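You operate a simulated robot arm through the tools that you are given. There is no shell and no other tool. Be economical: measure what you need, move in short steps, check, and stop when the job is done.

You are at the controls of a simulated two-armed robot. One attempt, no reset.

TASK
Pick up the teal post with one hand, pass it to the other hand and put it on the lower open shelf of the tall cupboard. Set down upright: teal post.

The check looks at the end state, three seconds after you hand in, the way a careful person would. Anything else that was tipped, shoved, dropped, spilled or broken makes it a failure.

THE ROBOT
Two 7-joint arms with two-finger grippers on one trunk, on a base that drives. Base frame: it is fixed to the floor where the robot stands at the start and does not move with it; the origin is under the middle of the robot, x ahead of it, y to its left, z up; the surface under the hand at the start is at about z = 0.74. Readings come in m, degrees, newtons and seconds.
The left shoulder is at the start at [0.078, 0.151, 0.888], the right one opposite. With the tool pointing down near the work surface each hand reaches from about 0.26 to 0.8 m from the robot's upright axis, wherever it stands, measured 20 degrees to its own side. Places, roughly: lower open shelf of the tall cupboard [-1.5, 1.5, 1.3]. Payload 2.54 kg a hand.
The tool frame of a hand sits at the grasp point between the pads (the TCP): z along the fingers, y along the line on which they close. The tips reach 0.03 m beyond it. Largest opening 0.116 m; the body of the gripper starts 0.095 m behind the TCP.
Orientation is that of the tool frame in the base frame, as [roll, pitch, yaw] about the fixed x, y, z axes, in that order (R = Rz(yaw) Ry(pitch) Rx(roll)). With the fingers straight down and closing along the base's y, the tool's x points along the base's -x, its y along +y and its z along -z.

THE INTERFACE
- The arms move only by the tool apply_moves. It takes "left_rows", "right_rows" or both (then of equal length, played together; a hand with none holds still); each is a list of rows, each a list of 7 numbers: the shift along the base's x, y, z in cm, then the turn, a rotation vector about the base's x, y, z in degrees, then the finger opening in cm, from 0 to 11.6. In form: [[dx, dy, dz, wx, wy, wz, jaw], ...]. A call has 1 to 20 rows; each row is the pose to reach, as a shift and turn from the pose commanded when the call began. Each row takes 0.2 s and may step no farther than 0.05 m and 8.6 degrees from the row before; otherwise, or with a gripper value out of range, the whole call is refused. Where a pose cannot be reached the arm comes as near as it can. A force on the tool above 40 N (or 10 N above the force at the start of the call, whichever is more), or a blocked arm, ends the call early, and 0.2 s more pass. The fingers move at their own pace (about 0.072 m/s each) and stop on an object; they squeeze with about 32 N. The grip force told is the motor's: it shows also when the fingers shut on nothing. Time passes only in rows, and 0.2 s behind the last, so rows that repeat a pose let the fingers close. The reply holds the time, the measured pose of the TCP, the force on the tool along the base axes, the opening and the grip force, in the units named above and with some noise, with the torque about the TCP (base axes, N m) and any sound that the robot's microphone picked up.
- Cameras (640 x 400 px; columns grow to the right, rows downward): "scene" is now at [0.1587, -0.0227, 1.0513]; the picture's right is [-0.23, -0.97, 0.00], its down [-0.14, 0.03, -0.99] and it looks along [0.96, -0.23, -0.14] (base axes); focal length 248 px, centre (320, 200). "left" rides on the left gripper at [0.069, 0.015, -0.122] in its tool frame; the picture's right is [-0.22, 0.98, 0.00], its down [-0.83, -0.18, -0.53] and it looks along [-0.52, -0.11, 0.85] (tool axes); focal length 251 px, centre (320, 200). "right" rides on the right gripper at [0.069, -0.015, -0.122] in its tool frame; the picture's right is [0.21, 0.98, 0.00], its down [-0.83, 0.18, -0.53] and it looks along [-0.52, 0.11, 0.85] (tool axes); focal length 251 px, centre (320, 200). There is no depth. A picture from a camera that has moved, and an enlarged one, comes with that camera's place and axes in the base frame and with its lens.
- capture(camera): a new picture of that camera. It takes no simulated time.
- slide_trunk(by): slides the trunk up (or, below 0, down) by that many m; the arms and the scene camera ride with it, the base frame stays. It gives what a move gives, with no picture.
- drive_base(legs): drives the robot by 1 to 6 legs, each [ahead, left, turn to the left] in m, m and degrees, along the robot's own axes; the way and the turn of a leg run together, so that a leg with both is an arc; at most 1.5 m and 180 degrees a leg. The arms and the cameras ride along, it lands a little off, and it stops where it bumps. It gives what a move gives.
- turn_head(pan, tilt): turns the head with the scene camera to pan (to the left, within 80 degrees either way) and tilt (down, from -29 to 69), counted from straight ahead of the robot. It gives what a move gives.
- inspect(camera, box): a new picture of the part [left, top, right, bottom] of that camera's present view, enlarged. It takes no simulated time.
- hand_in(): hands the job in; it is judged then, once.

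Work in short steps. Places have to be worked out from the pictures, the camera data and where the tool is seen: move nearer, look again, correct. Check each grasp and each placing, and mend what went wrong. You have 120 turns and 88 pictures in all, those below and enlarged ones among them. Open the grippers and draw the arms clear of the work before you hand the job in, unless the task says otherwise; then end with one line.

The tools are called by a JSON object that holds its "method" and its "body". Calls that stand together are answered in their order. apply_moves: Moves the arms, as the interface text tells. Its arguments: {"type":"object","properties":{"left_rows":{"type":"array","items":{"type":"array","items":{"type":"number"}}},"right_rows":{"type":"array","items":{"type":"array","items":{"type":"number"}}}},"required":[]} The other tools are called the same way: slide_trunk (by) slides the trunk up or down; drive_base (legs) drives the base; turn_head (pan, tilt) turns the head that bears the scene camera; capture (camera) takes a picture; inspect (camera, box) takes an enlarged picture of a part of a camera's view; hand_in () hands the job in.

At the start:

```text
time: 0.0
left_eef_pos: [0.3302, 0.0497, 0.9879]
left_tool_rot: [-179.9, 0.0, -179.9]
left_force: [0.2, -0.2, -0.4]
left_ft_torque: [-0.01, -0.02, -0.01]
left_opening: 0.1164
left_grasp_force: 0.0
right_eef_pos: [0.3454, -0.3345, 0.9935]
right_tool_rot: [-180.0, 0.1, -180.0]
right_force: [0.3, -0.7, -0.4]
right_ft_torque: [0.01, 0.03, 0.02]
right_opening: 0.1161
right_grasp_force: 0.0
trunk travel left (down, up): [-0.125, 0.164]
robot x, y, heading: [-0.0017, 0.0013, -0.1]
head pan, tilt: [-13.3, 8.2]
```

scene: 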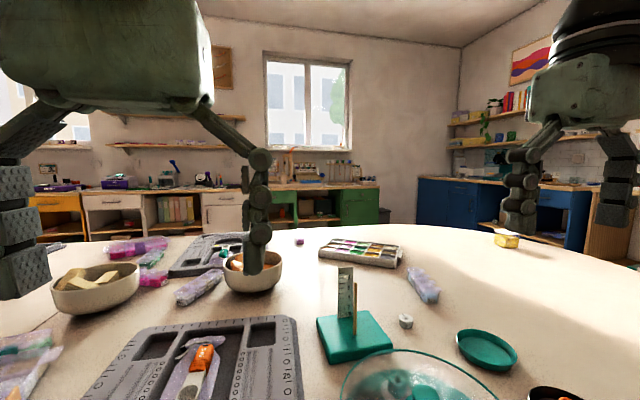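
right: 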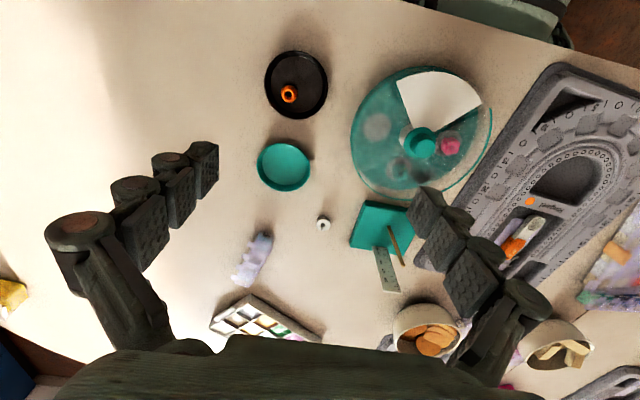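
left: 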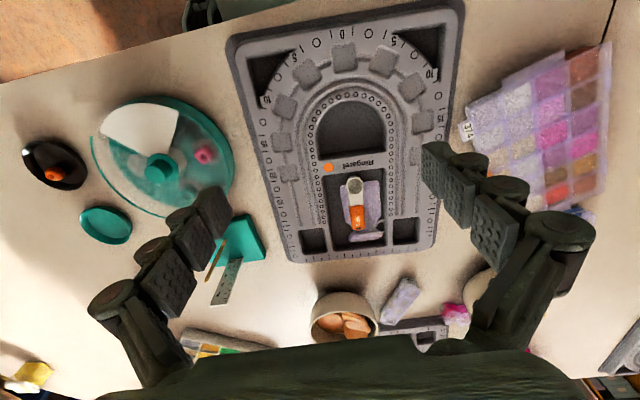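

The pictures show a teal block with a rod and a ruler on it, a teal dish and a teal disc with a hub. I need a closer look to tell which one is the teal post.

{"method": "inspect", "body": {"camera": "scene", "box": [280, 230, 540, 400]}}

{"method": "inspect", "body": {"camera": "right", "box": [220, 40, 520, 320]}}

{"method": "turn_head", "body": {"pan": -25, "tilt": 45}}

{"method": "capture", "body": {"camera": "scene"}}

```text
2.35 times, centred on (410, 315) of scene
camera zoom: at [0.1587, -0.0227, 1.0513], right [-0.23, -0.97, 0.0], down [-0.14, 0.03, -0.99], along [0.96, -0.23, -0.14], focal length 582 px, centre (108, -71)
```

zoom: 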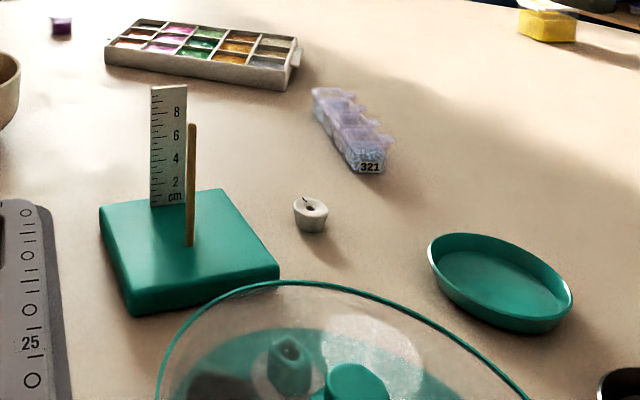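

```text
1.43 times, centred on (370, 180) of right
camera zoom: at [0.2762, -0.3504, 1.1138], right [-0.21, 0.98, 0.0], down [0.83, 0.18, 0.53], along [0.52, 0.11, -0.85], focal length 359 px, centre (249, 229)
```

zoom: 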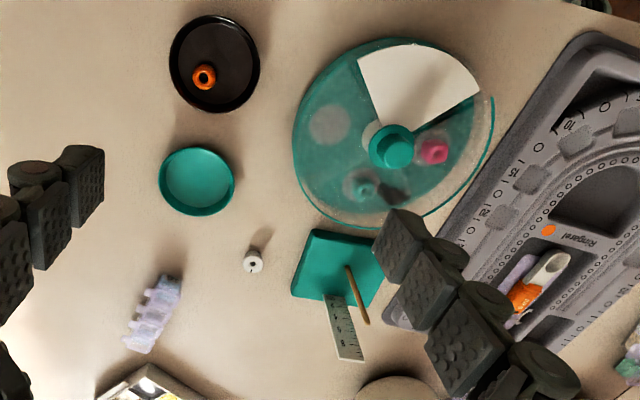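

```text
time: 1.0
left_eef_pos: [0.3302, 0.0497, 0.986]
left_tool_rot: [-180.0, 0.2, -179.7]
left_force: [42.9, -14.8, -29.2]
left_ft_torque: [1.23, 3.25, 0.2]
left_opening: 0.116
left_grasp_force: 0.1
right_eef_pos: [0.3461, -0.3344, 0.9914]
right_tool_rot: [-179.9, 0.1, 179.9]
right_force: [0.4, 0.4, -0.6]
right_ft_torque: [0.02, 0.02, 0.03]
right_opening: 0.1161
right_grasp_force: 0.2
trunk travel left (down, up): [-0.125, 0.164]
robot x, y, heading: [0.0022, -0.0005, 0.1]
head pan, tilt: [-25.0, 45.0]
```

```text
82 pictures are left
camera scene: at [0.1548, -0.0317, 1.0202], right [-0.33, -0.94, 0.0], down [-0.43, 0.15, -0.89], along [0.84, -0.3, -0.46], focal length 248 px, centre (320, 200)
```

scene: 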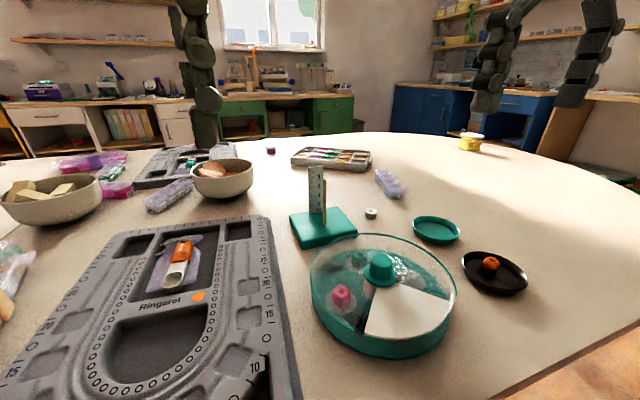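

The reading shows 42.9 N on the left tool, and the camera's axes show the head only partly turned. I take another picture to see whether the head is rubbing against the left arm.

{"method": "apply_moves", "body": {"left_rows": [[0, 0, 0, 0, 0, 0, 11.6]]}}

{"method": "capture", "body": {"camera": "scene"}}

```text
time: 1.4
left_eef_pos: [0.3321, 0.0506, 0.9862]
left_tool_rot: [179.9, 0.0, -179.5]
left_force: [46.4, -13.8, -27.7]
left_ft_torque: [1.11, 3.98, -0.01]
left_opening: 0.1159
left_grasp_force: 0.1
right_eef_pos: [0.3459, -0.3356, 0.9923]
right_tool_rot: [-180.0, 0.0, 180.0]
right_force: [0.0, 0.5, 0.3]
right_ft_torque: [0.0, 0.0, -0.01]
right_opening: 0.1157
right_grasp_force: 0.0
trunk travel left (down, up): [-0.125, 0.164]
robot x, y, heading: [-0.001, -0.0018, 0.3]
head pan, tilt: [-25.0, 45.0]
```

```text
81 pictures are left
camera scene: at [0.1548, -0.0316, 1.0201], right [-0.33, -0.94, 0.0], down [-0.44, 0.15, -0.89], along [0.84, -0.29, -0.46], focal length 248 px, centre (320, 200)
```

scene: 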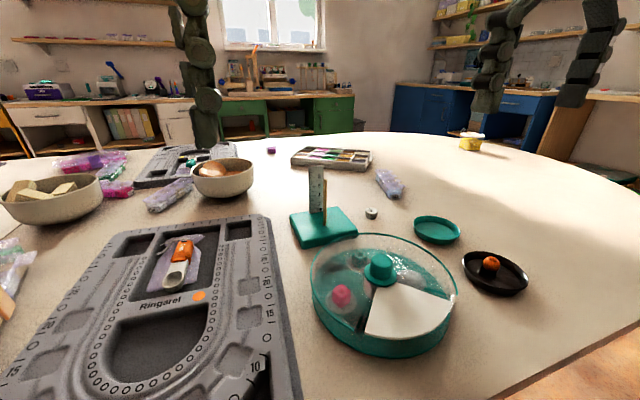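

The head is pressing on the left gripper, so I move the left hand ahead and to the left, clear of it.

{"method": "apply_moves", "body": {"left_rows": [[3, 2, 0, 0, 0, 0, 11.6], [5, 6, 0, 0, 0, 0, 11.6], [6, 10, 0, 0, 0, 0, 11.6], [6, 14, 0, 0, 0, 0, 11.6], [6, 18, 0, 0, 0, 0, 11.6], [6, 18, 0, 0, 0, 0, 11.6]]}}

{"method": "capture", "body": {"camera": "scene"}}

```text
time: 2.8
left_eef_pos: [0.3873, 0.2322, 0.9865]
left_tool_rot: [-179.9, 0.1, -179.9]
left_force: [-0.4, -0.5, -0.9]
left_ft_torque: [-0.02, -0.01, -0.01]
left_opening: 0.116
left_grasp_force: 0.0
right_eef_pos: [0.3463, -0.3343, 0.9921]
right_tool_rot: [180.0, 0.0, -180.0]
right_force: [-0.2, -0.4, -0.2]
right_ft_torque: [-0.01, 0.0, -0.01]
right_opening: 0.1161
right_grasp_force: 0.1
trunk travel left (down, up): [-0.125, 0.164]
robot x, y, heading: [0.0038, -0.0008, -0.0]
head pan, tilt: [-25.0, 45.0]
```

```text
80 pictures are left
camera scene: at [0.1423, -0.0356, 0.9934], right [-0.42, -0.91, 0.0], down [-0.64, 0.3, -0.71], along [0.64, -0.3, -0.71], focal length 248 px, centre (320, 200)
```

scene: 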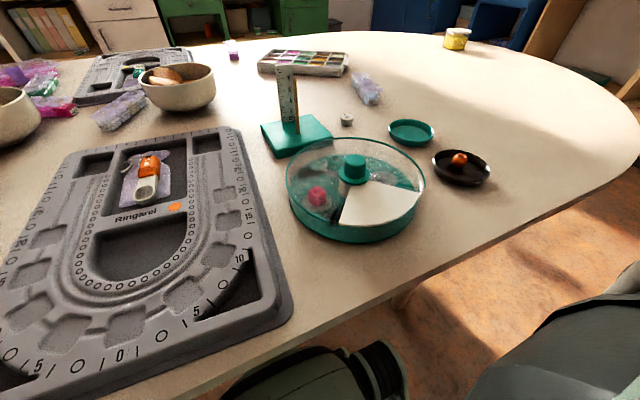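

The head is free now. I zoom in on the candidate and the spinner.

{"method": "inspect", "body": {"camera": "scene", "box": [240, 50, 440, 250]}}

```text
2.00 times, centred on (340, 150) of scene
camera zoom: at [0.1423, -0.0356, 0.9934], right [-0.42, -0.91, 0.0], down [-0.64, 0.3, -0.71], along [0.64, -0.3, -0.71], focal length 495 px, centre (280, 300)
```

zoom: 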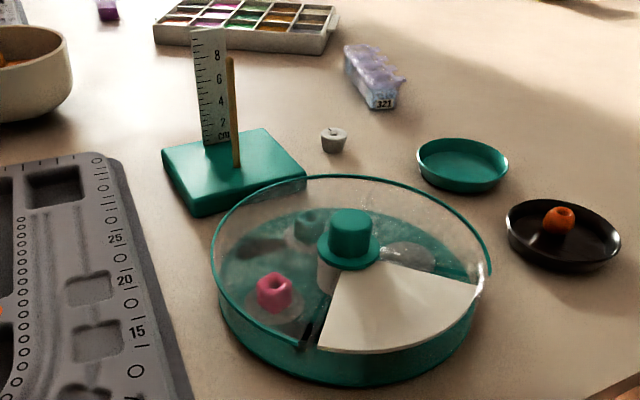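

The teal base carrying a rod and ruler stand is the post. I put its base centre near (0.53, -0.165), roughly 7 x 10 cm. I move the right hand sideways so its camera sees it better.

{"method": "apply_moves", "body": {"right_rows": [[0, 4.5, 0, 0, 0, 0, 11.6], [0, 9, 0, 0, 0, 0, 11.6], [0, 13.5, 0, 0, 0, 0, 11.6], [0, 15, 0, 0, 0, 0, 11.6], [0, 15, 0, 0, 0, 0, 11.6]]}}

{"method": "capture", "body": {"camera": "right"}}

```text
time: 4.0
left_eef_pos: [0.3872, 0.2324, 0.9875]
left_tool_rot: [-179.9, 0.0, -179.9]
left_force: [0.5, 0.2, 0.1]
left_ft_torque: [0.0, -0.01, 0.01]
left_opening: 0.1162
left_grasp_force: 0.1
right_eef_pos: [0.3458, -0.1847, 0.9926]
right_tool_rot: [180.0, 0.0, 179.9]
right_force: [0.3, -0.6, 0.0]
right_ft_torque: [0.0, -0.02, -0.03]
right_opening: 0.1162
right_grasp_force: 0.1
trunk travel left (down, up): [-0.125, 0.164]
robot x, y, heading: [-0.0, 0.0009, 0.1]
head pan, tilt: [-25.0, 45.0]
```

```text
78 pictures are left
camera right: at [0.2765, -0.1999, 1.1138], right [-0.21, 0.98, 0.0], down [0.83, 0.18, 0.53], along [0.52, 0.12, -0.85], focal length 251 px, centre (320, 200)
```

right: 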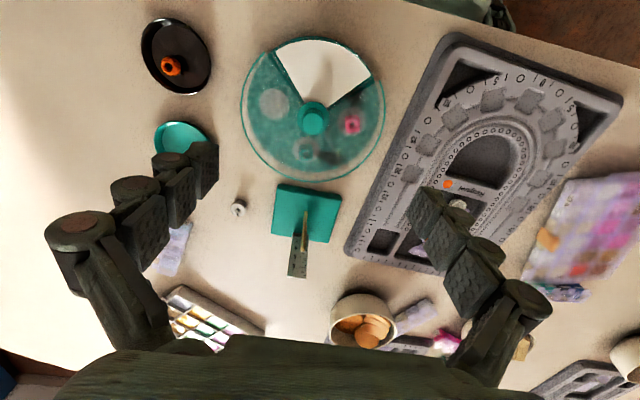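

The post is clearly in view, so I enlarge it to find its corners.

{"method": "inspect", "body": {"camera": "right", "box": [230, 150, 390, 290]}}

```text
2.86 times, centred on (310, 220) of right
camera zoom: at [0.2765, -0.1999, 1.1138], right [-0.21, 0.98, 0.0], down [0.83, 0.18, 0.53], along [0.52, 0.12, -0.85], focal length 718 px, centre (349, 143)
```

zoom: 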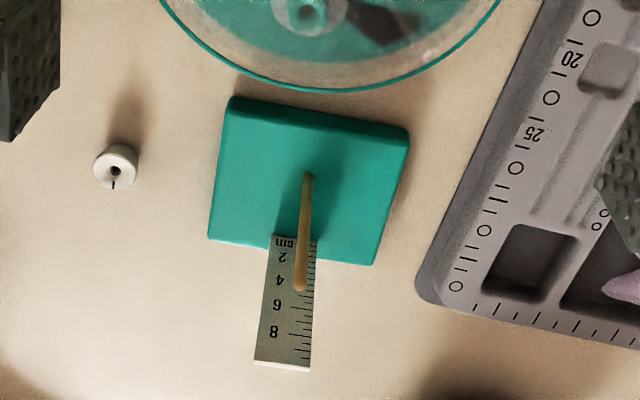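

The base spans about x 0.489-0.581 and y -0.223 to -0.119, square to the axes, with its centre near (0.535, -0.171). I move the right hand over it, staying above the ruler top at about 0.86.

{"method": "apply_moves", "body": {"right_rows": [[4.5, 0.5, 0, 0, 0, 0, 11.6], [9, 1, 0, 0, 0, 0, 11.6], [13.5, 1.4, 0, 0, 0, 0, 11.6], [18, 1.4, 0, 0, 0, 0, 11.6], [19.3, 1.4, -3, 0, 0, 0, 11.6], [19.3, 1.4, -7, 0, 0, 0, 11.6], [19.3, 1.4, -7, 0, 0, 0, 11.6]]}}

{"method": "capture", "body": {"camera": "right"}}

{"method": "capture", "body": {"camera": "scene"}}

```text
time: 5.6
left_eef_pos: [0.3882, 0.231, 0.9875]
left_tool_rot: [-179.9, 0.0, -179.9]
left_force: [0.1, -0.1, 0.8]
left_ft_torque: [0.01, -0.03, 0.01]
left_opening: 0.116
left_grasp_force: 0.0
right_eef_pos: [0.5369, -0.168, 0.9265]
right_tool_rot: [-179.9, 0.0, 179.9]
right_force: [0.1, 0.3, -0.1]
right_ft_torque: [-0.03, 0.04, 0.02]
right_opening: 0.1161
right_grasp_force: 0.1
trunk travel left (down, up): [-0.125, 0.164]
robot x, y, heading: [0.0008, -0.0031, 0.1]
head pan, tilt: [-25.0, 45.0]
```

```text
76 pictures are left
camera right: at [0.4674, -0.1836, 1.0486], right [-0.21, 0.98, 0.0], down [0.83, 0.18, 0.53], along [0.52, 0.11, -0.85], focal length 251 px, centre (320, 200)
```

right: 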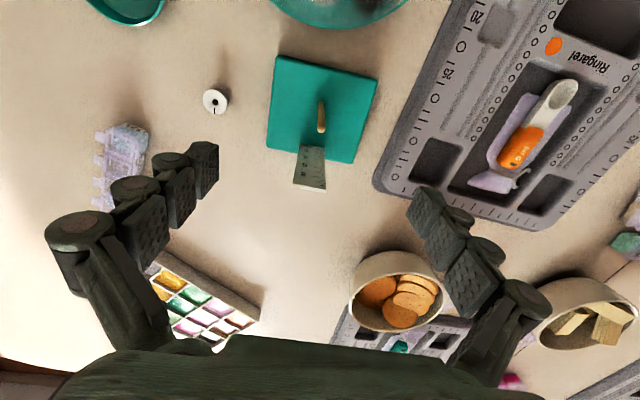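

```text
75 pictures are left
camera scene: at [0.1424, -0.0357, 0.9934], right [-0.42, -0.91, 0.0], down [-0.64, 0.3, -0.71], along [0.64, -0.3, -0.71], focal length 248 px, centre (320, 200)
```

scene: 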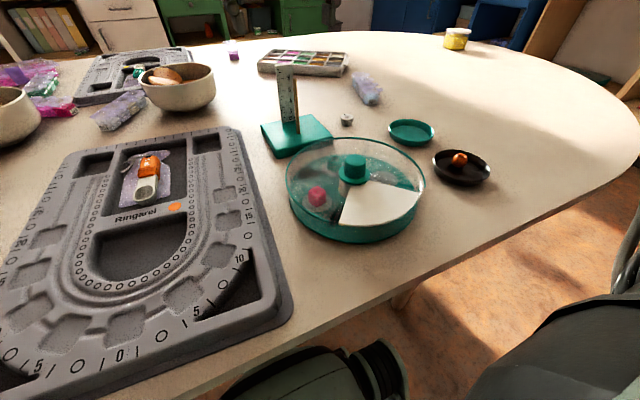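

Both views agree: centre (0.535, -0.172), rod at x 0.521, ruler at x 0.571, tops at about 0.865. I aim x at 0.546, between rod and ruler, and go down to about z 0.79 first.

{"method": "apply_moves", "body": {"right_rows": [[0.9, -0.3, 0, 0, 0, 0, 11.6], [0.9, -0.3, -4, 0, 0, 0, 11.6], [0.9, -0.3, -8, 0, 0, 0, 11.6], [0.9, -0.3, -11, 0, 0, 0, 11.6], [0.9, -0.3, -13, 0, 0, 0, 11.6], [0.9, -0.3, -13, 0, 0, 0, 11.6]]}}

{"method": "capture", "body": {"camera": "scene"}}

{"method": "capture", "body": {"camera": "right"}}

```text
time: 7.0
left_eef_pos: [0.3875, 0.2314, 0.9876]
left_tool_rot: [-179.9, 0.0, -179.9]
left_force: [-0.3, 0.3, 0.4]
left_ft_torque: [0.01, -0.01, 0.04]
left_opening: 0.1161
left_grasp_force: 0.1
right_eef_pos: [0.5469, -0.1755, 0.7937]
right_tool_rot: [-180.0, 0.0, 179.8]
right_force: [0.0, -0.1, -0.3]
right_ft_torque: [0.02, 0.0, -0.02]
right_opening: 0.1161
right_grasp_force: 0.0
trunk travel left (down, up): [-0.125, 0.164]
robot x, y, heading: [-0.0005, -0.0039, 0.1]
head pan, tilt: [-25.0, 45.0]
```

```text
74 pictures are left
camera scene: at [0.1423, -0.0357, 0.9934], right [-0.42, -0.91, 0.0], down [-0.64, 0.3, -0.71], along [0.64, -0.3, -0.71], focal length 248 px, centre (320, 200)
```

scene: 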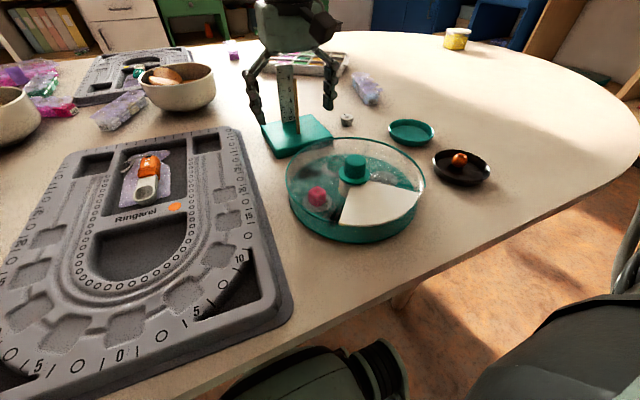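

```text
73 pictures are left
camera right: at [0.4764, -0.1903, 0.9155], right [-0.21, 0.98, 0.0], down [0.83, 0.18, 0.53], along [0.52, 0.11, -0.85], focal length 251 px, centre (320, 200)
```

right: 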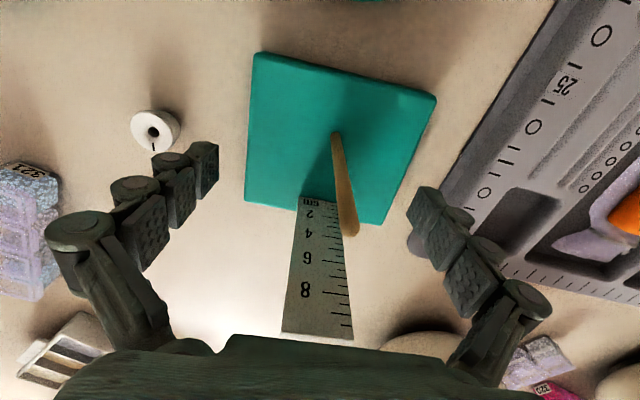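

The palm will clear the ruler and rod. The hand is about 3 mm too far right, so I correct that and go down 1.6 cm with the fingers open.

{"method": "apply_moves", "body": {"right_rows": [[0, 0.35, 0, 0, 0, 0, 11.6], [0, 0.35, -0.8, 0, 0, 0, 11.6], [0, 0.35, -1.6, 0, 0, 0, 11.6], [0, 0.35, -1.6, 0, 0, 0, 11.6]]}}

{"method": "inspect", "body": {"camera": "scene", "box": [220, 40, 380, 180]}}

```text
time: 8.0
left_eef_pos: [0.3877, 0.2314, 0.9871]
left_tool_rot: [-179.9, 0.0, -179.9]
left_force: [-0.1, 0.2, -0.7]
left_ft_torque: [0.0, -0.02, 0.02]
left_opening: 0.1159
left_grasp_force: 0.1
right_eef_pos: [0.5472, -0.1722, 0.7766]
right_tool_rot: [179.9, -0.1, -180.0]
right_force: [-0.1, 0.3, -0.3]
right_ft_torque: [0.02, 0.0, 0.01]
right_opening: 0.1161
right_grasp_force: 0.0
trunk travel left (down, up): [-0.125, 0.164]
robot x, y, heading: [-0.0021, -0.0041, 0.0]
head pan, tilt: [-25.0, 45.0]
```

```text
2.86 times, centred on (300, 110) of scene
camera zoom: at [0.1423, -0.0357, 0.9934], right [-0.42, -0.91, 0.0], down [-0.64, 0.3, -0.71], along [0.64, -0.3, -0.71], focal length 707 px, centre (377, 457)
```

zoom: 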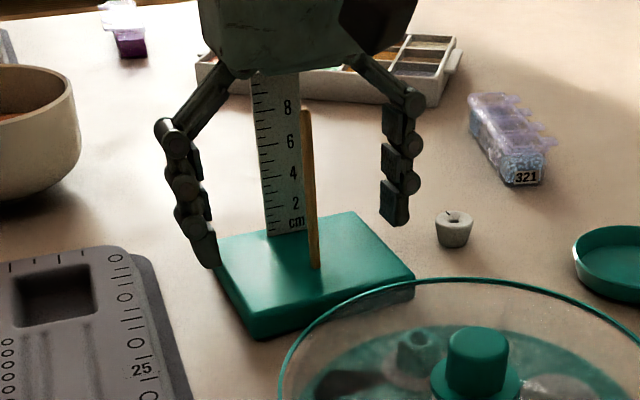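

The fingers straddle the base with some margin on both sides. I close them.

{"method": "apply_moves", "body": {"right_rows": [[0, 0, 0, 0, 0, 0, 9.5], [0, 0, 0, 0, 0, 0, 9], [0, 0, 0, 0, 0, 0, 8.5], [0, 0, 0, 0, 0, 0, 8.5], [0, 0, 0, 0, 0, 0, 8.5]]}}

{"method": "capture", "body": {"camera": "right"}}

```text
time: 9.2
left_eef_pos: [0.3877, 0.2332, 0.9881]
left_tool_rot: [-180.0, 0.1, -179.9]
left_force: [0.6, -0.1, -0.7]
left_ft_torque: [0.02, 0.08, 0.01]
left_opening: 0.116
left_grasp_force: 0.1
right_eef_pos: [0.5471, -0.1713, 0.78]
right_tool_rot: [180.0, 0.2, 180.0]
right_force: [4.2, -2.0, 33.2]
right_ft_torque: [-0.44, 0.01, 0.01]
right_opening: 0.0917
right_grasp_force: 18.4
trunk travel left (down, up): [-0.125, 0.164]
robot x, y, heading: [-0.0029, 0.0024, 0.1]
head pan, tilt: [-25.0, 45.0]
```

```text
71 pictures are left
camera right: at [0.4775, -0.1866, 0.9008], right [-0.21, 0.98, 0.0], down [0.82, 0.18, 0.54], along [0.53, 0.11, -0.84], focal length 251 px, centre (320, 200)
```

right: 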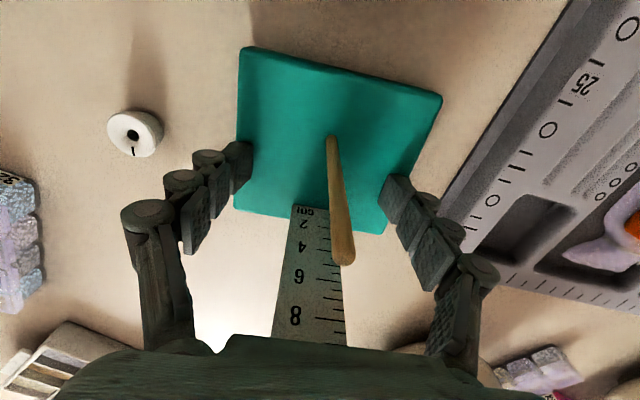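

The tool reads 33 N upward at an opening of 9.2 cm, and the fingertips seem to lie on top of the base rather than beside it. I back off by opening and rising a little, then look closely.

{"method": "inspect", "body": {"camera": "scene", "box": [220, 40, 380, 180]}}

{"method": "apply_moves", "body": {"right_rows": [[0, 0, 0.5, 0, 0, 0, 9.2], [0, 0, 1, 0, 0, 0, 11.6], [0, 0, 1.5, 0, 0, 0, 11.6], [0, 0, 1.5, 0, 0, 0, 11.6]]}}

{"method": "inspect", "body": {"camera": "scene", "box": [220, 40, 380, 180]}}

```text
2.86 times, centred on (300, 110) of scene
camera zoom: at [0.1414, -0.0352, 0.9937], right [-0.42, -0.91, 0.0], down [-0.64, 0.3, -0.71], along [0.64, -0.3, -0.71], focal length 707 px, centre (377, 457)
```

zoom: 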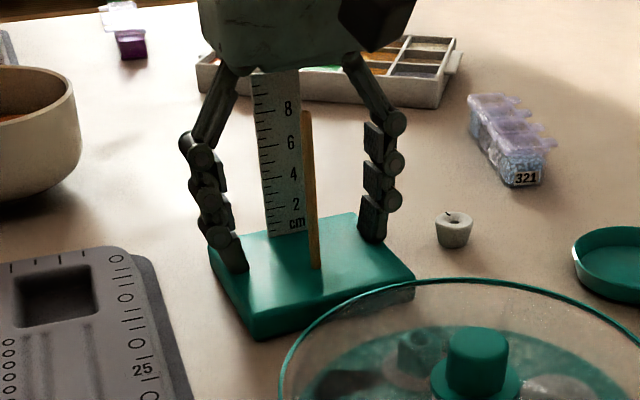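

```text
time: 10.2
left_eef_pos: [0.3879, 0.2314, 0.987]
left_tool_rot: [-179.9, 0.1, -179.9]
left_force: [-0.9, -0.1, -0.6]
left_ft_torque: [0.0, -0.02, 0.0]
left_opening: 0.1163
left_grasp_force: 0.1
right_eef_pos: [0.5475, -0.1707, 0.7918]
right_tool_rot: [-179.9, 0.1, -180.0]
right_force: [-0.8, -0.1, 0.8]
right_ft_torque: [0.01, -0.02, -0.01]
right_opening: 0.1161
right_grasp_force: 0.1
trunk travel left (down, up): [-0.125, 0.164]
robot x, y, heading: [-0.0038, -0.0004, -0.0]
head pan, tilt: [-25.0, 45.0]
```

```text
2.86 times, centred on (300, 110) of scene
camera zoom: at [0.1423, -0.0357, 0.9934], right [-0.42, -0.91, 0.0], down [-0.64, 0.3, -0.71], along [0.64, -0.3, -0.71], focal length 707 px, centre (377, 457)
```

zoom: 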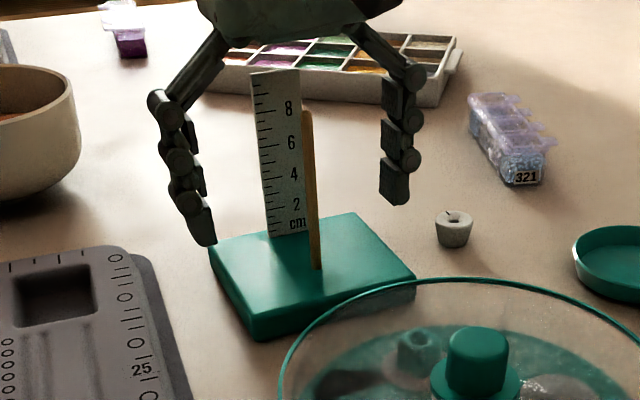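

The fingers did ride up onto the base, and nothing moved. A steadier plan is for the right hand to grip the ruler plate from above with jaws closing along x. The left hand can then take the rod horizontally, which also suits the shelf. I raise the right hand and turn it 90 degrees.

{"method": "apply_moves", "body": {"right_rows": [[0, 0, 5, 0, 0, 0, 11.6], [0, 0, 10, 0, 0, 0, 11.6], [0, 0, 15, 0, 0, 0, 11.6], [0, 0, 17, 0, 0, 8, 9], [0, 0, 17, 0, 0, 16, 7], [0, 0, 17, 0, 0, 24, 6], [0, 0, 17, 0, 0, 32, 6], [0, 0, 17, 0, 0, 40, 6], [0, 0, 17, 0, 0, 48, 6], [0, 0, 17, 0, 0, 56, 6], [0, 0, 17, 0, 0, 64, 6], [0, 0, 17, 0, 0, 72, 6], [0, 0, 17, 0, 0, 80, 6], [0, 0, 17, 0, 0, 88, 6], [0, 0, 17, 0, 0, 90, 6], [0, 0, 17, 0, 0, 90, 6]]}}

{"method": "capture", "body": {"camera": "right"}}

{"method": "capture", "body": {"camera": "scene"}}

```text
time: 13.6
left_eef_pos: [0.3878, 0.2308, 0.987]
left_tool_rot: [-179.9, 0.0, -179.8]
left_force: [-0.2, -0.8, 1.5]
left_ft_torque: [0.01, -0.03, 0.02]
left_opening: 0.1161
left_grasp_force: 0.1
right_eef_pos: [0.5467, -0.17, 0.9617]
right_tool_rot: [180.0, 0.0, -89.9]
right_force: [0.0, -0.1, 0.2]
right_ft_torque: [-0.03, 0.03, 0.0]
right_opening: 0.0599
right_grasp_force: 0.1
trunk travel left (down, up): [-0.125, 0.164]
robot x, y, heading: [-0.0017, 0.0017, -0.0]
head pan, tilt: [-25.0, 45.0]
```

```text
68 pictures are left
camera right: at [0.5622, -0.2397, 1.0829], right [-0.98, -0.22, 0.0], down [-0.18, 0.83, 0.53], along [-0.12, 0.52, -0.85], focal length 251 px, centre (320, 200)
```

right: 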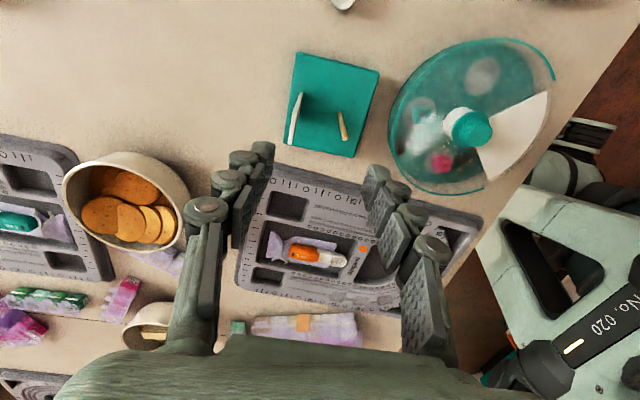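

```text
67 pictures are left
camera scene: at [0.1423, -0.0357, 0.9934], right [-0.42, -0.91, 0.0], down [-0.64, 0.3, -0.71], along [0.64, -0.3, -0.71], focal length 248 px, centre (320, 200)
```

scene: 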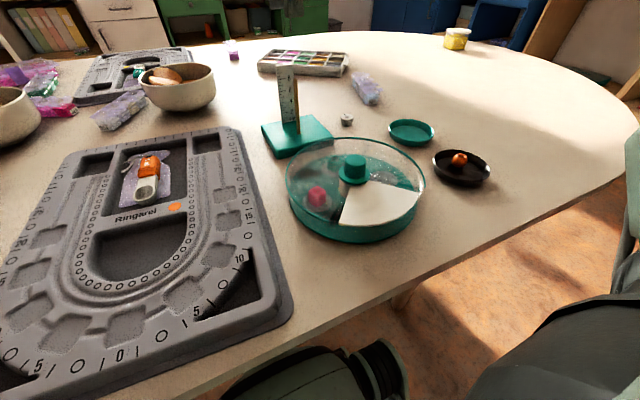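

Now the ruler shows nearly edge-on, so I enlarge it to place it.

{"method": "inspect", "body": {"camera": "right", "box": [265, 40, 405, 170]}}

```text
3.08 times, centred on (335, 105) of right
camera zoom: at [0.5622, -0.2397, 1.0829], right [-0.98, -0.22, 0.0], down [-0.18, 0.83, 0.53], along [-0.12, 0.52, -0.85], focal length 774 px, centre (274, 492)
```

zoom: 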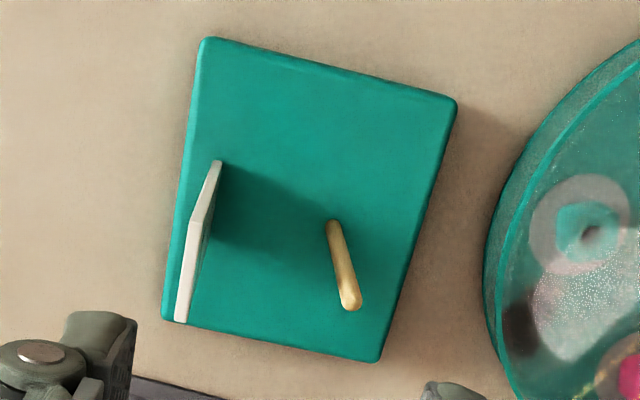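

The ruler sits at x 0.571, y -0.187 to -0.157, and the rod at (0.5205, -0.172). I move over the ruler with the jaw at 4 cm, lower to just above its top and check.

{"method": "apply_moves", "body": {"right_rows": [[2.4, -0.2, 0, 0, 0, 0, 4], [2.4, -0.2, -3, 0, 0, 0, 4], [2.4, -0.2, -5.5, 0, 0, 0, 4], [2.4, -0.2, -5.5, 0, 0, 0, 4]]}}

{"method": "capture", "body": {"camera": "right"}}

{"method": "inspect", "body": {"camera": "scene", "box": [220, 40, 380, 180]}}

```text
time: 14.6
left_eef_pos: [0.3872, 0.2313, 0.9865]
left_tool_rot: [-179.9, 0.1, -179.9]
left_force: [0.0, -0.3, -0.6]
left_ft_torque: [-0.01, -0.02, 0.02]
left_opening: 0.116
left_grasp_force: 0.0
right_eef_pos: [0.5737, -0.1743, 0.9048]
right_tool_rot: [-179.9, 0.0, -90.0]
right_force: [-0.3, -1.1, 0.3]
right_ft_torque: [0.0, 0.01, -0.01]
right_opening: 0.0398
right_grasp_force: 0.0
right hand out of reach, approached as far as the arm can: row 1
trunk travel left (down, up): [-0.125, 0.164]
robot x, y, heading: [-0.0041, -0.0008, 0.1]
head pan, tilt: [-25.0, 45.0]
```

```text
65 pictures are left
camera right: at [0.5879, -0.2434, 1.026], right [-0.98, -0.21, 0.0], down [-0.18, 0.83, 0.53], along [-0.11, 0.52, -0.85], focal length 251 px, centre (320, 200)
```

right: 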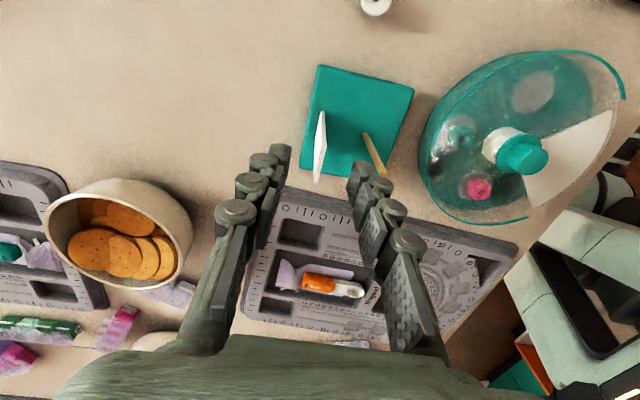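

```text
2.86 times, centred on (300, 110) of scene
camera zoom: at [0.1423, -0.0357, 0.9934], right [-0.42, -0.91, 0.0], down [-0.64, 0.3, -0.71], along [0.64, -0.3, -0.71], focal length 707 px, centre (377, 457)
```

zoom: 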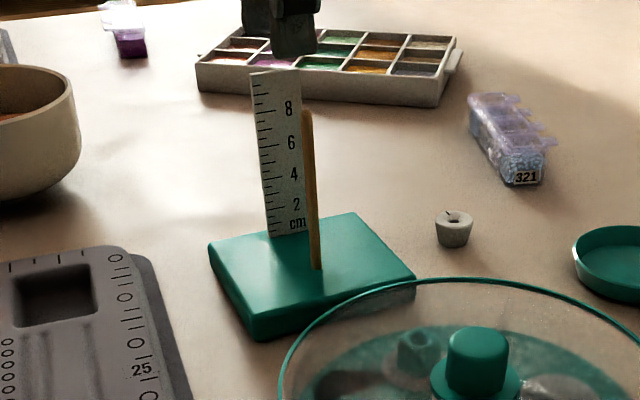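

The ruler is centred between the fingers. I lower to TCP z about 0.835.

{"method": "apply_moves", "body": {"right_rows": [[-0.1, 0.2, -2, 0, 0, 0, 4], [-0.1, 0.2, -4, 0, 0, 0, 4], [-0.1, 0.2, -6, 0, 0, 0, 4], [-0.1, 0.2, -7, 0, 0, 0, 4], [-0.1, 0.2, -7, 0, 0, 0, 4]]}}

{"method": "capture", "body": {"camera": "right"}}

{"method": "inspect", "body": {"camera": "scene", "box": [220, 40, 380, 180]}}

```text
time: 15.8
left_eef_pos: [0.3875, 0.2315, 0.9868]
left_tool_rot: [-179.9, 0.0, -179.9]
left_force: [-0.8, 0.1, 0.4]
left_ft_torque: [-0.02, -0.01, -0.02]
left_opening: 0.1159
left_grasp_force: 0.0
right_eef_pos: [0.5708, -0.1691, 0.8372]
right_tool_rot: [-180.0, 0.0, -90.0]
right_force: [0.5, 0.6, 0.5]
right_ft_torque: [-0.01, 0.01, 0.02]
right_opening: 0.04
right_grasp_force: 0.1
trunk travel left (down, up): [-0.125, 0.164]
robot x, y, heading: [-0.0025, 0.0002, -0.1]
head pan, tilt: [-25.0, 45.0]
```

```text
63 pictures are left
camera right: at [0.5862, -0.2385, 0.9586], right [-0.98, -0.21, 0.0], down [-0.18, 0.83, 0.53], along [-0.11, 0.52, -0.85], focal length 251 px, centre (320, 200)
```

right: 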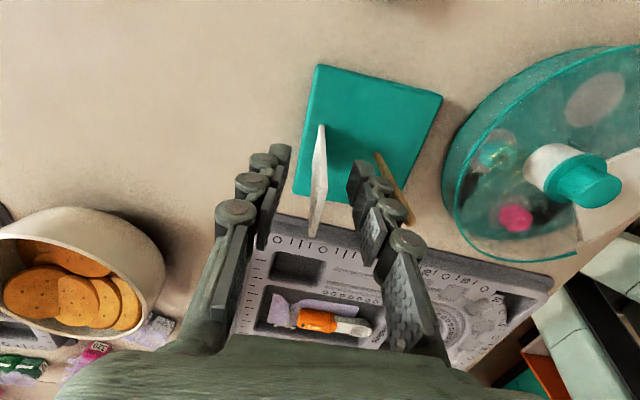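

```text
2.86 times, centred on (300, 110) of scene
camera zoom: at [0.1423, -0.0357, 0.9934], right [-0.42, -0.91, 0.0], down [-0.64, 0.3, -0.71], along [0.64, -0.3, -0.71], focal length 707 px, centre (377, 457)
```

zoom: 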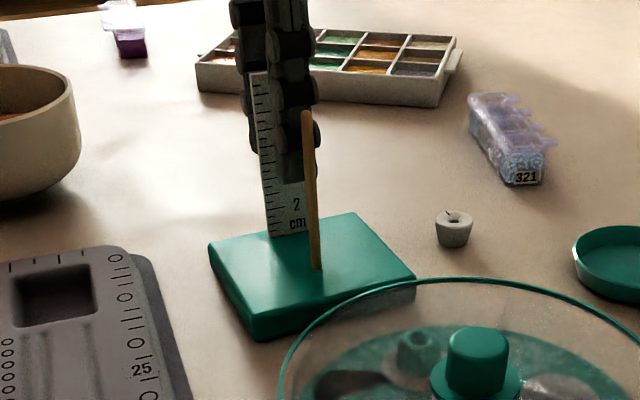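

The ruler is between the pads and the near finger clears the rod. I close on the ruler.

{"method": "apply_moves", "body": {"right_rows": [[0, 0, 0, 0, 0, 0, 2], [0, 0, 0, 0, 0, 0, 0], [0, 0, 0, 0, 0, 0, 0], [0, 0, 0, 0, 0, 0, 0], [0, 0, 0, 0, 0, 0, 0]]}}

{"method": "inspect", "body": {"camera": "scene", "box": [220, 40, 380, 180]}}

```text
time: 17.0
left_eef_pos: [0.3874, 0.2307, 0.9877]
left_tool_rot: [-179.9, 0.0, -179.9]
left_force: [0.5, 0.9, 0.3]
left_ft_torque: [0.0, -0.01, -0.01]
left_opening: 0.1161
left_grasp_force: 0.0
right_eef_pos: [0.5717, -0.1689, 0.8372]
right_tool_rot: [-179.9, 0.0, -89.9]
right_force: [-0.1, -0.3, -0.3]
right_ft_torque: [-0.05, -0.03, -0.01]
right_opening: 0.0062
right_grasp_force: 32.3
trunk travel left (down, up): [-0.125, 0.164]
robot x, y, heading: [-0.0017, -0.0009, -0.0]
head pan, tilt: [-25.0, 45.0]
```

```text
2.86 times, centred on (300, 110) of scene
camera zoom: at [0.1424, -0.0357, 0.9934], right [-0.42, -0.91, 0.0], down [-0.64, 0.3, -0.71], along [0.64, -0.3, -0.71], focal length 707 px, centre (377, 457)
```

zoom: 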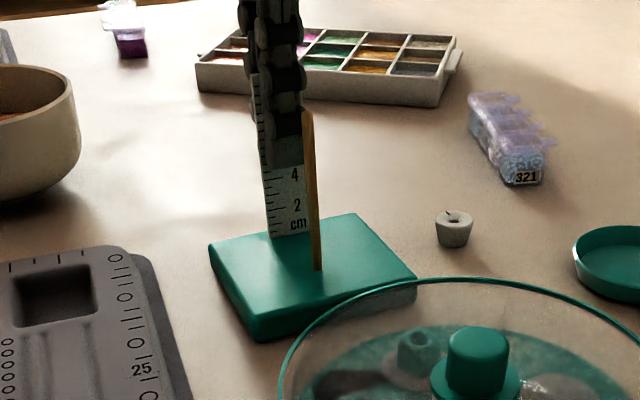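

The ruler is gripped with the fingers 6 mm apart and a firm squeeze. I lift gently by 3 cm and check.

{"method": "apply_moves", "body": {"right_rows": [[0, 0, 0.7, 0, 0, 0, 0], [0, 0, 1.5, 0, 0, 0, 0], [0, 0, 3, 0, 0, 0, 0], [0, 0, 3, 0, 0, 0, 0]]}}

{"method": "capture", "body": {"camera": "scene"}}

```text
time: 18.0
left_eef_pos: [0.3885, 0.2313, 0.9872]
left_tool_rot: [-180.0, 0.1, -179.9]
left_force: [0.8, 0.4, 0.8]
left_ft_torque: [0.01, -0.01, -0.01]
left_opening: 0.116
left_grasp_force: 0.1
right_eef_pos: [0.5697, -0.1692, 0.8642]
right_tool_rot: [179.9, 0.0, -89.9]
right_force: [-0.1, 0.1, -5.5]
right_ft_torque: [0.02, -0.15, 0.03]
right_opening: 0.0062
right_grasp_force: 31.7
trunk travel left (down, up): [-0.125, 0.164]
robot x, y, heading: [-0.0006, 0.0021, -0.0]
head pan, tilt: [-25.0, 45.0]
```

```text
60 pictures are left
camera scene: at [0.1426, -0.0358, 0.9934], right [-0.42, -0.91, 0.0], down [-0.64, 0.3, -0.71], along [0.64, -0.3, -0.71], focal length 248 px, centre (320, 200)
```

scene: 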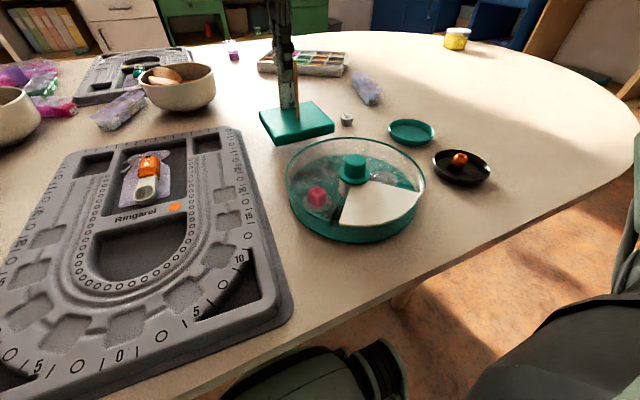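

It's lifted level and weighs about 5.5 N, with the centre of mass about 2.7 cm from the ruler toward the rod. That would twist a grip on the rod, so the left hand will grip the lower ruler instead, pointing sideways (-y) with its camera side up. I raise the post and bring the left hand to a pre-pose.

{"method": "apply_moves", "body": {"right_rows": [[0, 0, 3, 0, 0, 0, 0], [0, 0, 6, 0, 0, 0, 0], [-1, 1, 9, 0, 0, 0, 0], [-2, 2, 12, 0, 0, 0, 0], [-2, 2, 13.6, 0, 0, 0, 0], [-2, 2, 13.6, 0, 0, 0, 0]]}}

{"method": "apply_moves", "body": {"left_rows": [[1, 0, 0, -4.9, 4.9, 4.9, 10], [2, -1, 0, -9.8, 9.8, 9.8, 8], [3, -2, 0, -14.7, 14.7, 14.7, 6], [4, -3, 0, -19.6, 19.6, 19.6, 5], [5, -4, 0, -24.5, 24.5, 24.5, 4], [6, -5, 0, -29.4, 29.4, 29.4, 4], [7, -7, 0, -34.3, 34.3, 34.3, 4], [8, -9, -1, -39.2, 39.2, 39.2, 4], [10, -11, -2, -44.1, 44.1, 44.1, 4], [12, -13, -3, -49, 49, 49, 4], [13, -15, -4, -53.9, 53.9, 53.9, 4], [14, -17, -4.4, -58.8, 58.8, 58.8, 4], [15, -19, -4.4, -63.7, 63.7, 63.7, 4], [16, -21, -4.4, -68, 68, 68, 4], [16.3, -21, -4.4, -69.3, 69.3, 69.3, 4], [16.3, -21, -4.4, -69.3, 69.3, 69.3, 4]]}}

{"method": "capture", "body": {"camera": "scene"}}

{"method": "capture", "body": {"camera": "left"}}

```text
time: 19.4
left_eef_pos: [0.3884, 0.2315, 0.9866]
left_tool_rot: [-179.9, -0.1, -179.9]
left_force: [-0.2, 0.0, -0.3]
left_ft_torque: [-0.05, -0.04, 0.0]
left_opening: 0.1158
left_grasp_force: 0.1
right_eef_pos: [0.5326, -0.1715, 0.989]
right_tool_rot: [-180.0, 0.1, -90.0]
right_force: [0.7, -0.1, -5.3]
right_ft_torque: [-0.02, -0.17, -0.02]
right_opening: 0.0062
right_grasp_force: 31.8
right hand out of reach, approached as far as the arm can: row 3, 4, 5, 6
trunk travel left (down, up): [-0.125, 0.164]
robot x, y, heading: [-0.0022, -0.0025, -0.0]
head pan, tilt: [-25.0, 45.0]
```

```text
time: 23.0
left_eef_pos: [0.5444, 0.0278, 1.0016]
left_tool_rot: [-103.4, -82.7, -164.5]
left_force: [0.0, -0.1, -0.1]
left_ft_torque: [-0.04, 0.01, -0.04]
left_opening: 0.0401
left_grasp_force: 0.1
right_eef_pos: [0.525, -0.181, 0.9898]
right_tool_rot: [-179.4, 0.8, -89.9]
right_force: [-0.6, -0.9, -5.5]
right_ft_torque: [0.01, -0.16, -0.01]
right_opening: 0.006
right_grasp_force: 32.3
trunk travel left (down, up): [-0.125, 0.164]
robot x, y, heading: [0.0017, 0.0008, -0.2]
head pan, tilt: [-25.0, 45.0]
stopped in row 16 (left hand): the arm was blocked; the commanded pose is now the measured one
```

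```text
59 pictures are left
camera scene: at [0.1346, -0.0454, 0.9939], right [-0.42, -0.91, -0.02], down [-0.63, 0.31, -0.71], along [0.65, -0.29, -0.7], focal length 248 px, centre (320, 200)
```

scene: 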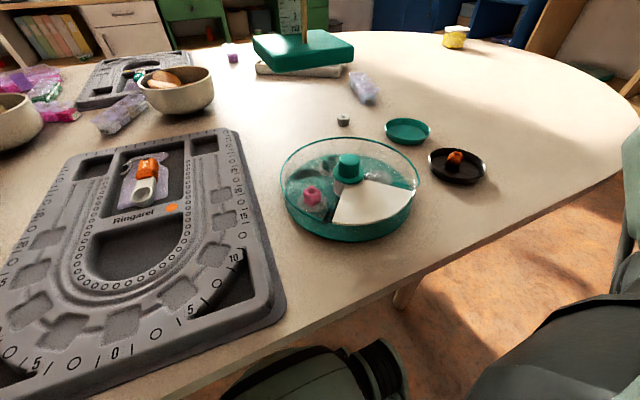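

```text
58 pictures are left
camera left: at [0.5142, 0.1468, 1.0715], right [-0.94, -0.03, -0.34], down [0.26, 0.57, -0.78], along [0.21, -0.82, -0.53], focal length 251 px, centre (320, 200)
```

left: 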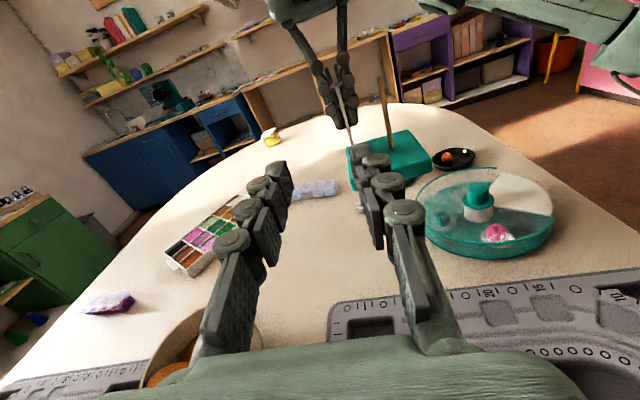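

The left arm jammed against the body, with no load on its tool, because that pose is too cramped. I back the left hand off to the left while turning it to point diagonally, at 45 degrees between +x and -y. After that I raise the trunk for more reach.

{"method": "apply_moves", "body": {"left_rows": [[-1, 3, 0, 0, 0, 4, 4], [-2, 6, 0, 0, 0, 10, 4], [-3, 9, 0, 0, 0, 18, 4], [-4, 11, 0, 0, 0, 26, 4], [-5, 13, 0, 0, 0, 34, 4], [-5, 14, 0, 0, 0, 40, 4], [-5, 14, 0, 0, 0, 45, 4], [-5, 14, 0, 0, 0, 45, 4]]}}

{"method": "slide_trunk", "body": {"by": 0.15}}

{"method": "capture", "body": {"camera": "left"}}

```text
time: 24.8
left_eef_pos: [0.5009, 0.1756, 0.9885]
left_tool_rot: [-97.8, -84.3, -125.4]
left_force: [0.3, 0.8, 0.0]
left_ft_torque: [-0.01, -0.02, 0.01]
left_opening: 0.0401
left_grasp_force: 0.0
right_eef_pos: [0.5332, -0.1708, 0.9886]
right_tool_rot: [-179.9, 0.1, -89.8]
right_force: [-0.6, -1.2, -5.6]
right_ft_torque: [0.0, -0.18, 0.01]
right_opening: 0.006
right_grasp_force: 31.6
trunk travel left (down, up): [-0.125, 0.164]
robot x, y, heading: [0.0033, 0.0028, -0.0]
head pan, tilt: [-25.0, 45.0]
```

```text
time: 26.6
left_eef_pos: [0.5017, 0.1752, 1.1382]
left_tool_rot: [-98.0, -84.3, -125.1]
left_force: [0.1, -0.5, 0.4]
left_ft_torque: [-0.02, 0.02, 0.02]
left_opening: 0.0402
left_grasp_force: 0.0
right_eef_pos: [0.5335, -0.1695, 1.1387]
right_tool_rot: [180.0, 0.1, -89.9]
right_force: [0.7, -0.2, -5.1]
right_ft_torque: [0.01, -0.18, -0.03]
right_opening: 0.0063
right_grasp_force: 32.3
trunk travel left (down, up): [-0.275, 0.014]
robot x, y, heading: [0.0014, -0.0004, 0.1]
head pan, tilt: [-25.0, 45.0]
```

```text
57 pictures are left
camera left: at [0.3975, 0.2429, 1.207], right [-0.65, -0.69, -0.31], down [-0.22, 0.56, -0.8], along [0.72, -0.45, -0.52], focal length 251 px, centre (320, 200)
```

left: 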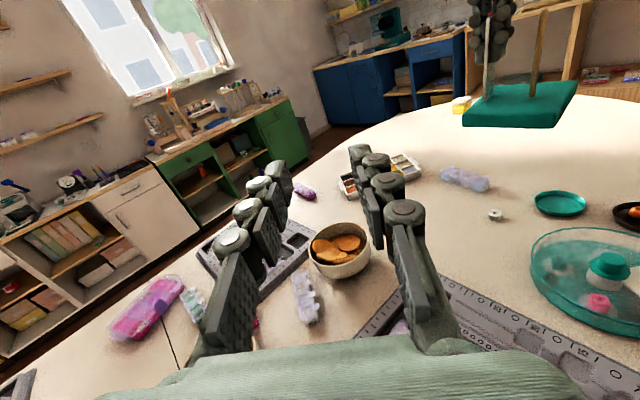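

For the left hand to point diagonally, the ruler must turn +45 degrees more. I turn the right hand that way while moving it toward the middle and down.

{"method": "apply_moves", "body": {"right_rows": [[0, 1.5, -1, 0, 0, 7, 0], [0, 3, -2, 0, 0, 14, 0], [0, 4.5, -4, 0, 0, 21, 0], [0, 6, -6, 0, 0, 28, 0], [0, 7.5, -8, 0, 0, 35, 0], [0, 9, -10, 0, 0, 42, 0], [0, 9, -10, 0, 0, 45, 0], [0, 9, -10, 0, 0, 45, 0]]}}

{"method": "capture", "body": {"camera": "left"}}

{"method": "capture", "body": {"camera": "scene"}}

```text
time: 28.4
left_eef_pos: [0.5015, 0.1759, 1.1386]
left_tool_rot: [-98.1, -84.5, -125.1]
left_force: [-0.5, 0.0, -0.7]
left_ft_torque: [0.0, 0.0, -0.02]
left_opening: 0.0402
left_grasp_force: 0.0
right_eef_pos: [0.5171, -0.1064, 1.0321]
right_tool_rot: [179.9, 0.1, -44.9]
right_force: [-0.2, 0.6, -5.9]
right_ft_torque: [0.1, -0.13, -0.03]
right_opening: 0.0058
right_grasp_force: 31.7
right hand out of reach, approached as far as the arm can: row 1, 2, 3, 4, 5, 6, 7, 8
trunk travel left (down, up): [-0.275, 0.014]
robot x, y, heading: [-0.0009, 0.0044, 0.1]
head pan, tilt: [-25.0, 45.0]
```

```text
56 pictures are left
camera left: at [0.3977, 0.2432, 1.2068], right [-0.65, -0.69, -0.31], down [-0.22, 0.56, -0.8], along [0.72, -0.45, -0.52], focal length 251 px, centre (320, 200)
```

left: 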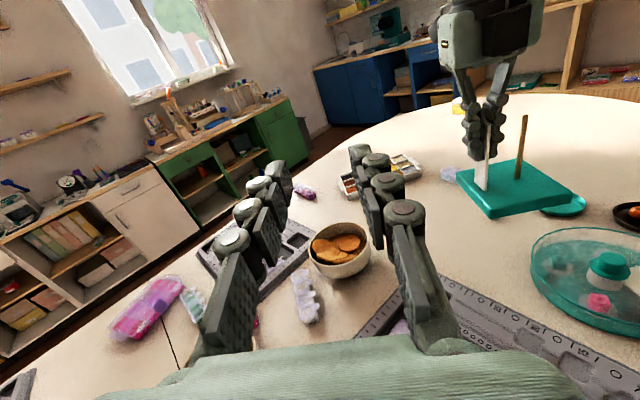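

```text
55 pictures are left
camera scene: at [0.1432, -0.0345, 1.1433], right [-0.42, -0.91, 0.0], down [-0.64, 0.3, -0.71], along [0.64, -0.3, -0.71], focal length 248 px, centre (320, 200)
```

scene: 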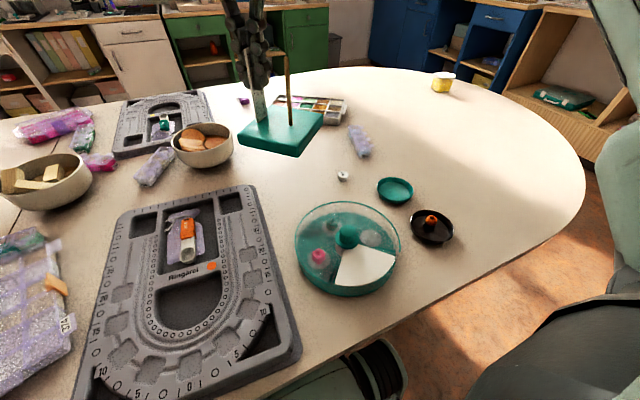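

The right hand holds the post upright with the ruler edge-on to the left hand. I bring the left hand to a point about 13 cm short of the ruler at the right height, correcting its small roll.

{"method": "apply_moves", "body": {"left_rows": [[-1, -1, -3, -0.5, 0.5, -0.5, 4], [-1, -3, -6, -1, 1, -1, 4], [-2, -5, -9, -2, 2, -2, 4], [-3, -8, -12, -3, 3, -2, 4], [-4, -11, -15, -3.9, 3.9, -2, 4], [-5, -13, -16.4, -3.9, 3.9, -2, 4], [-6.5, -16, -16.4, -3.9, 3.9, -2, 4], [-7.6, -19, -16.4, -3.9, 3.9, -2, 4], [-7.6, -19, -16.4, -3.9, 3.9, -2, 4]]}}

{"method": "capture", "body": {"camera": "left"}}

```text
time: 30.4
left_eef_pos: [0.4627, -0.0224, 0.9611]
left_tool_rot: [-128.2, -87.7, -96.1]
left_force: [0.4, 0.1, 1.1]
left_ft_torque: [0.02, -0.01, 0.01]
left_opening: 0.0398
left_grasp_force: 0.1
left hand out of reach, approached as far as the arm can: row 4, 5, 6, 7, 8, 9
right_eef_pos: [0.5058, -0.1077, 1.0414]
right_tool_rot: [-179.1, -0.3, -44.7]
right_force: [0.2, -0.3, -5.0]
right_ft_torque: [0.13, -0.16, 0.03]
right_opening: 0.006
right_grasp_force: 32.2
trunk travel left (down, up): [-0.275, 0.014]
robot x, y, heading: [0.0005, 0.0022, 0.4]
head pan, tilt: [-25.0, 45.0]
```

```text
54 pictures are left
camera left: at [0.3638, 0.0494, 1.0309], right [-0.68, -0.69, -0.25], down [-0.25, 0.54, -0.81], along [0.69, -0.49, -0.54], focal length 251 px, centre (320, 200)
```

left: 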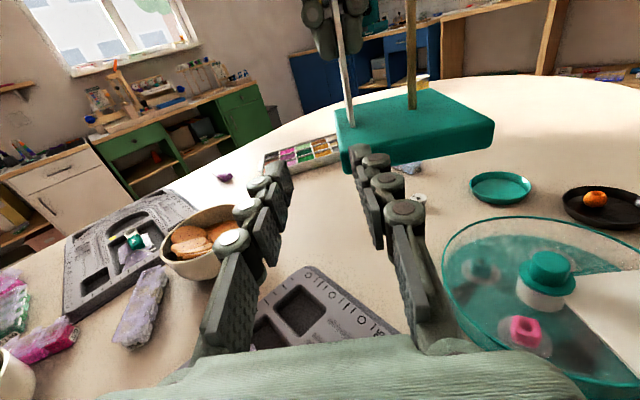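

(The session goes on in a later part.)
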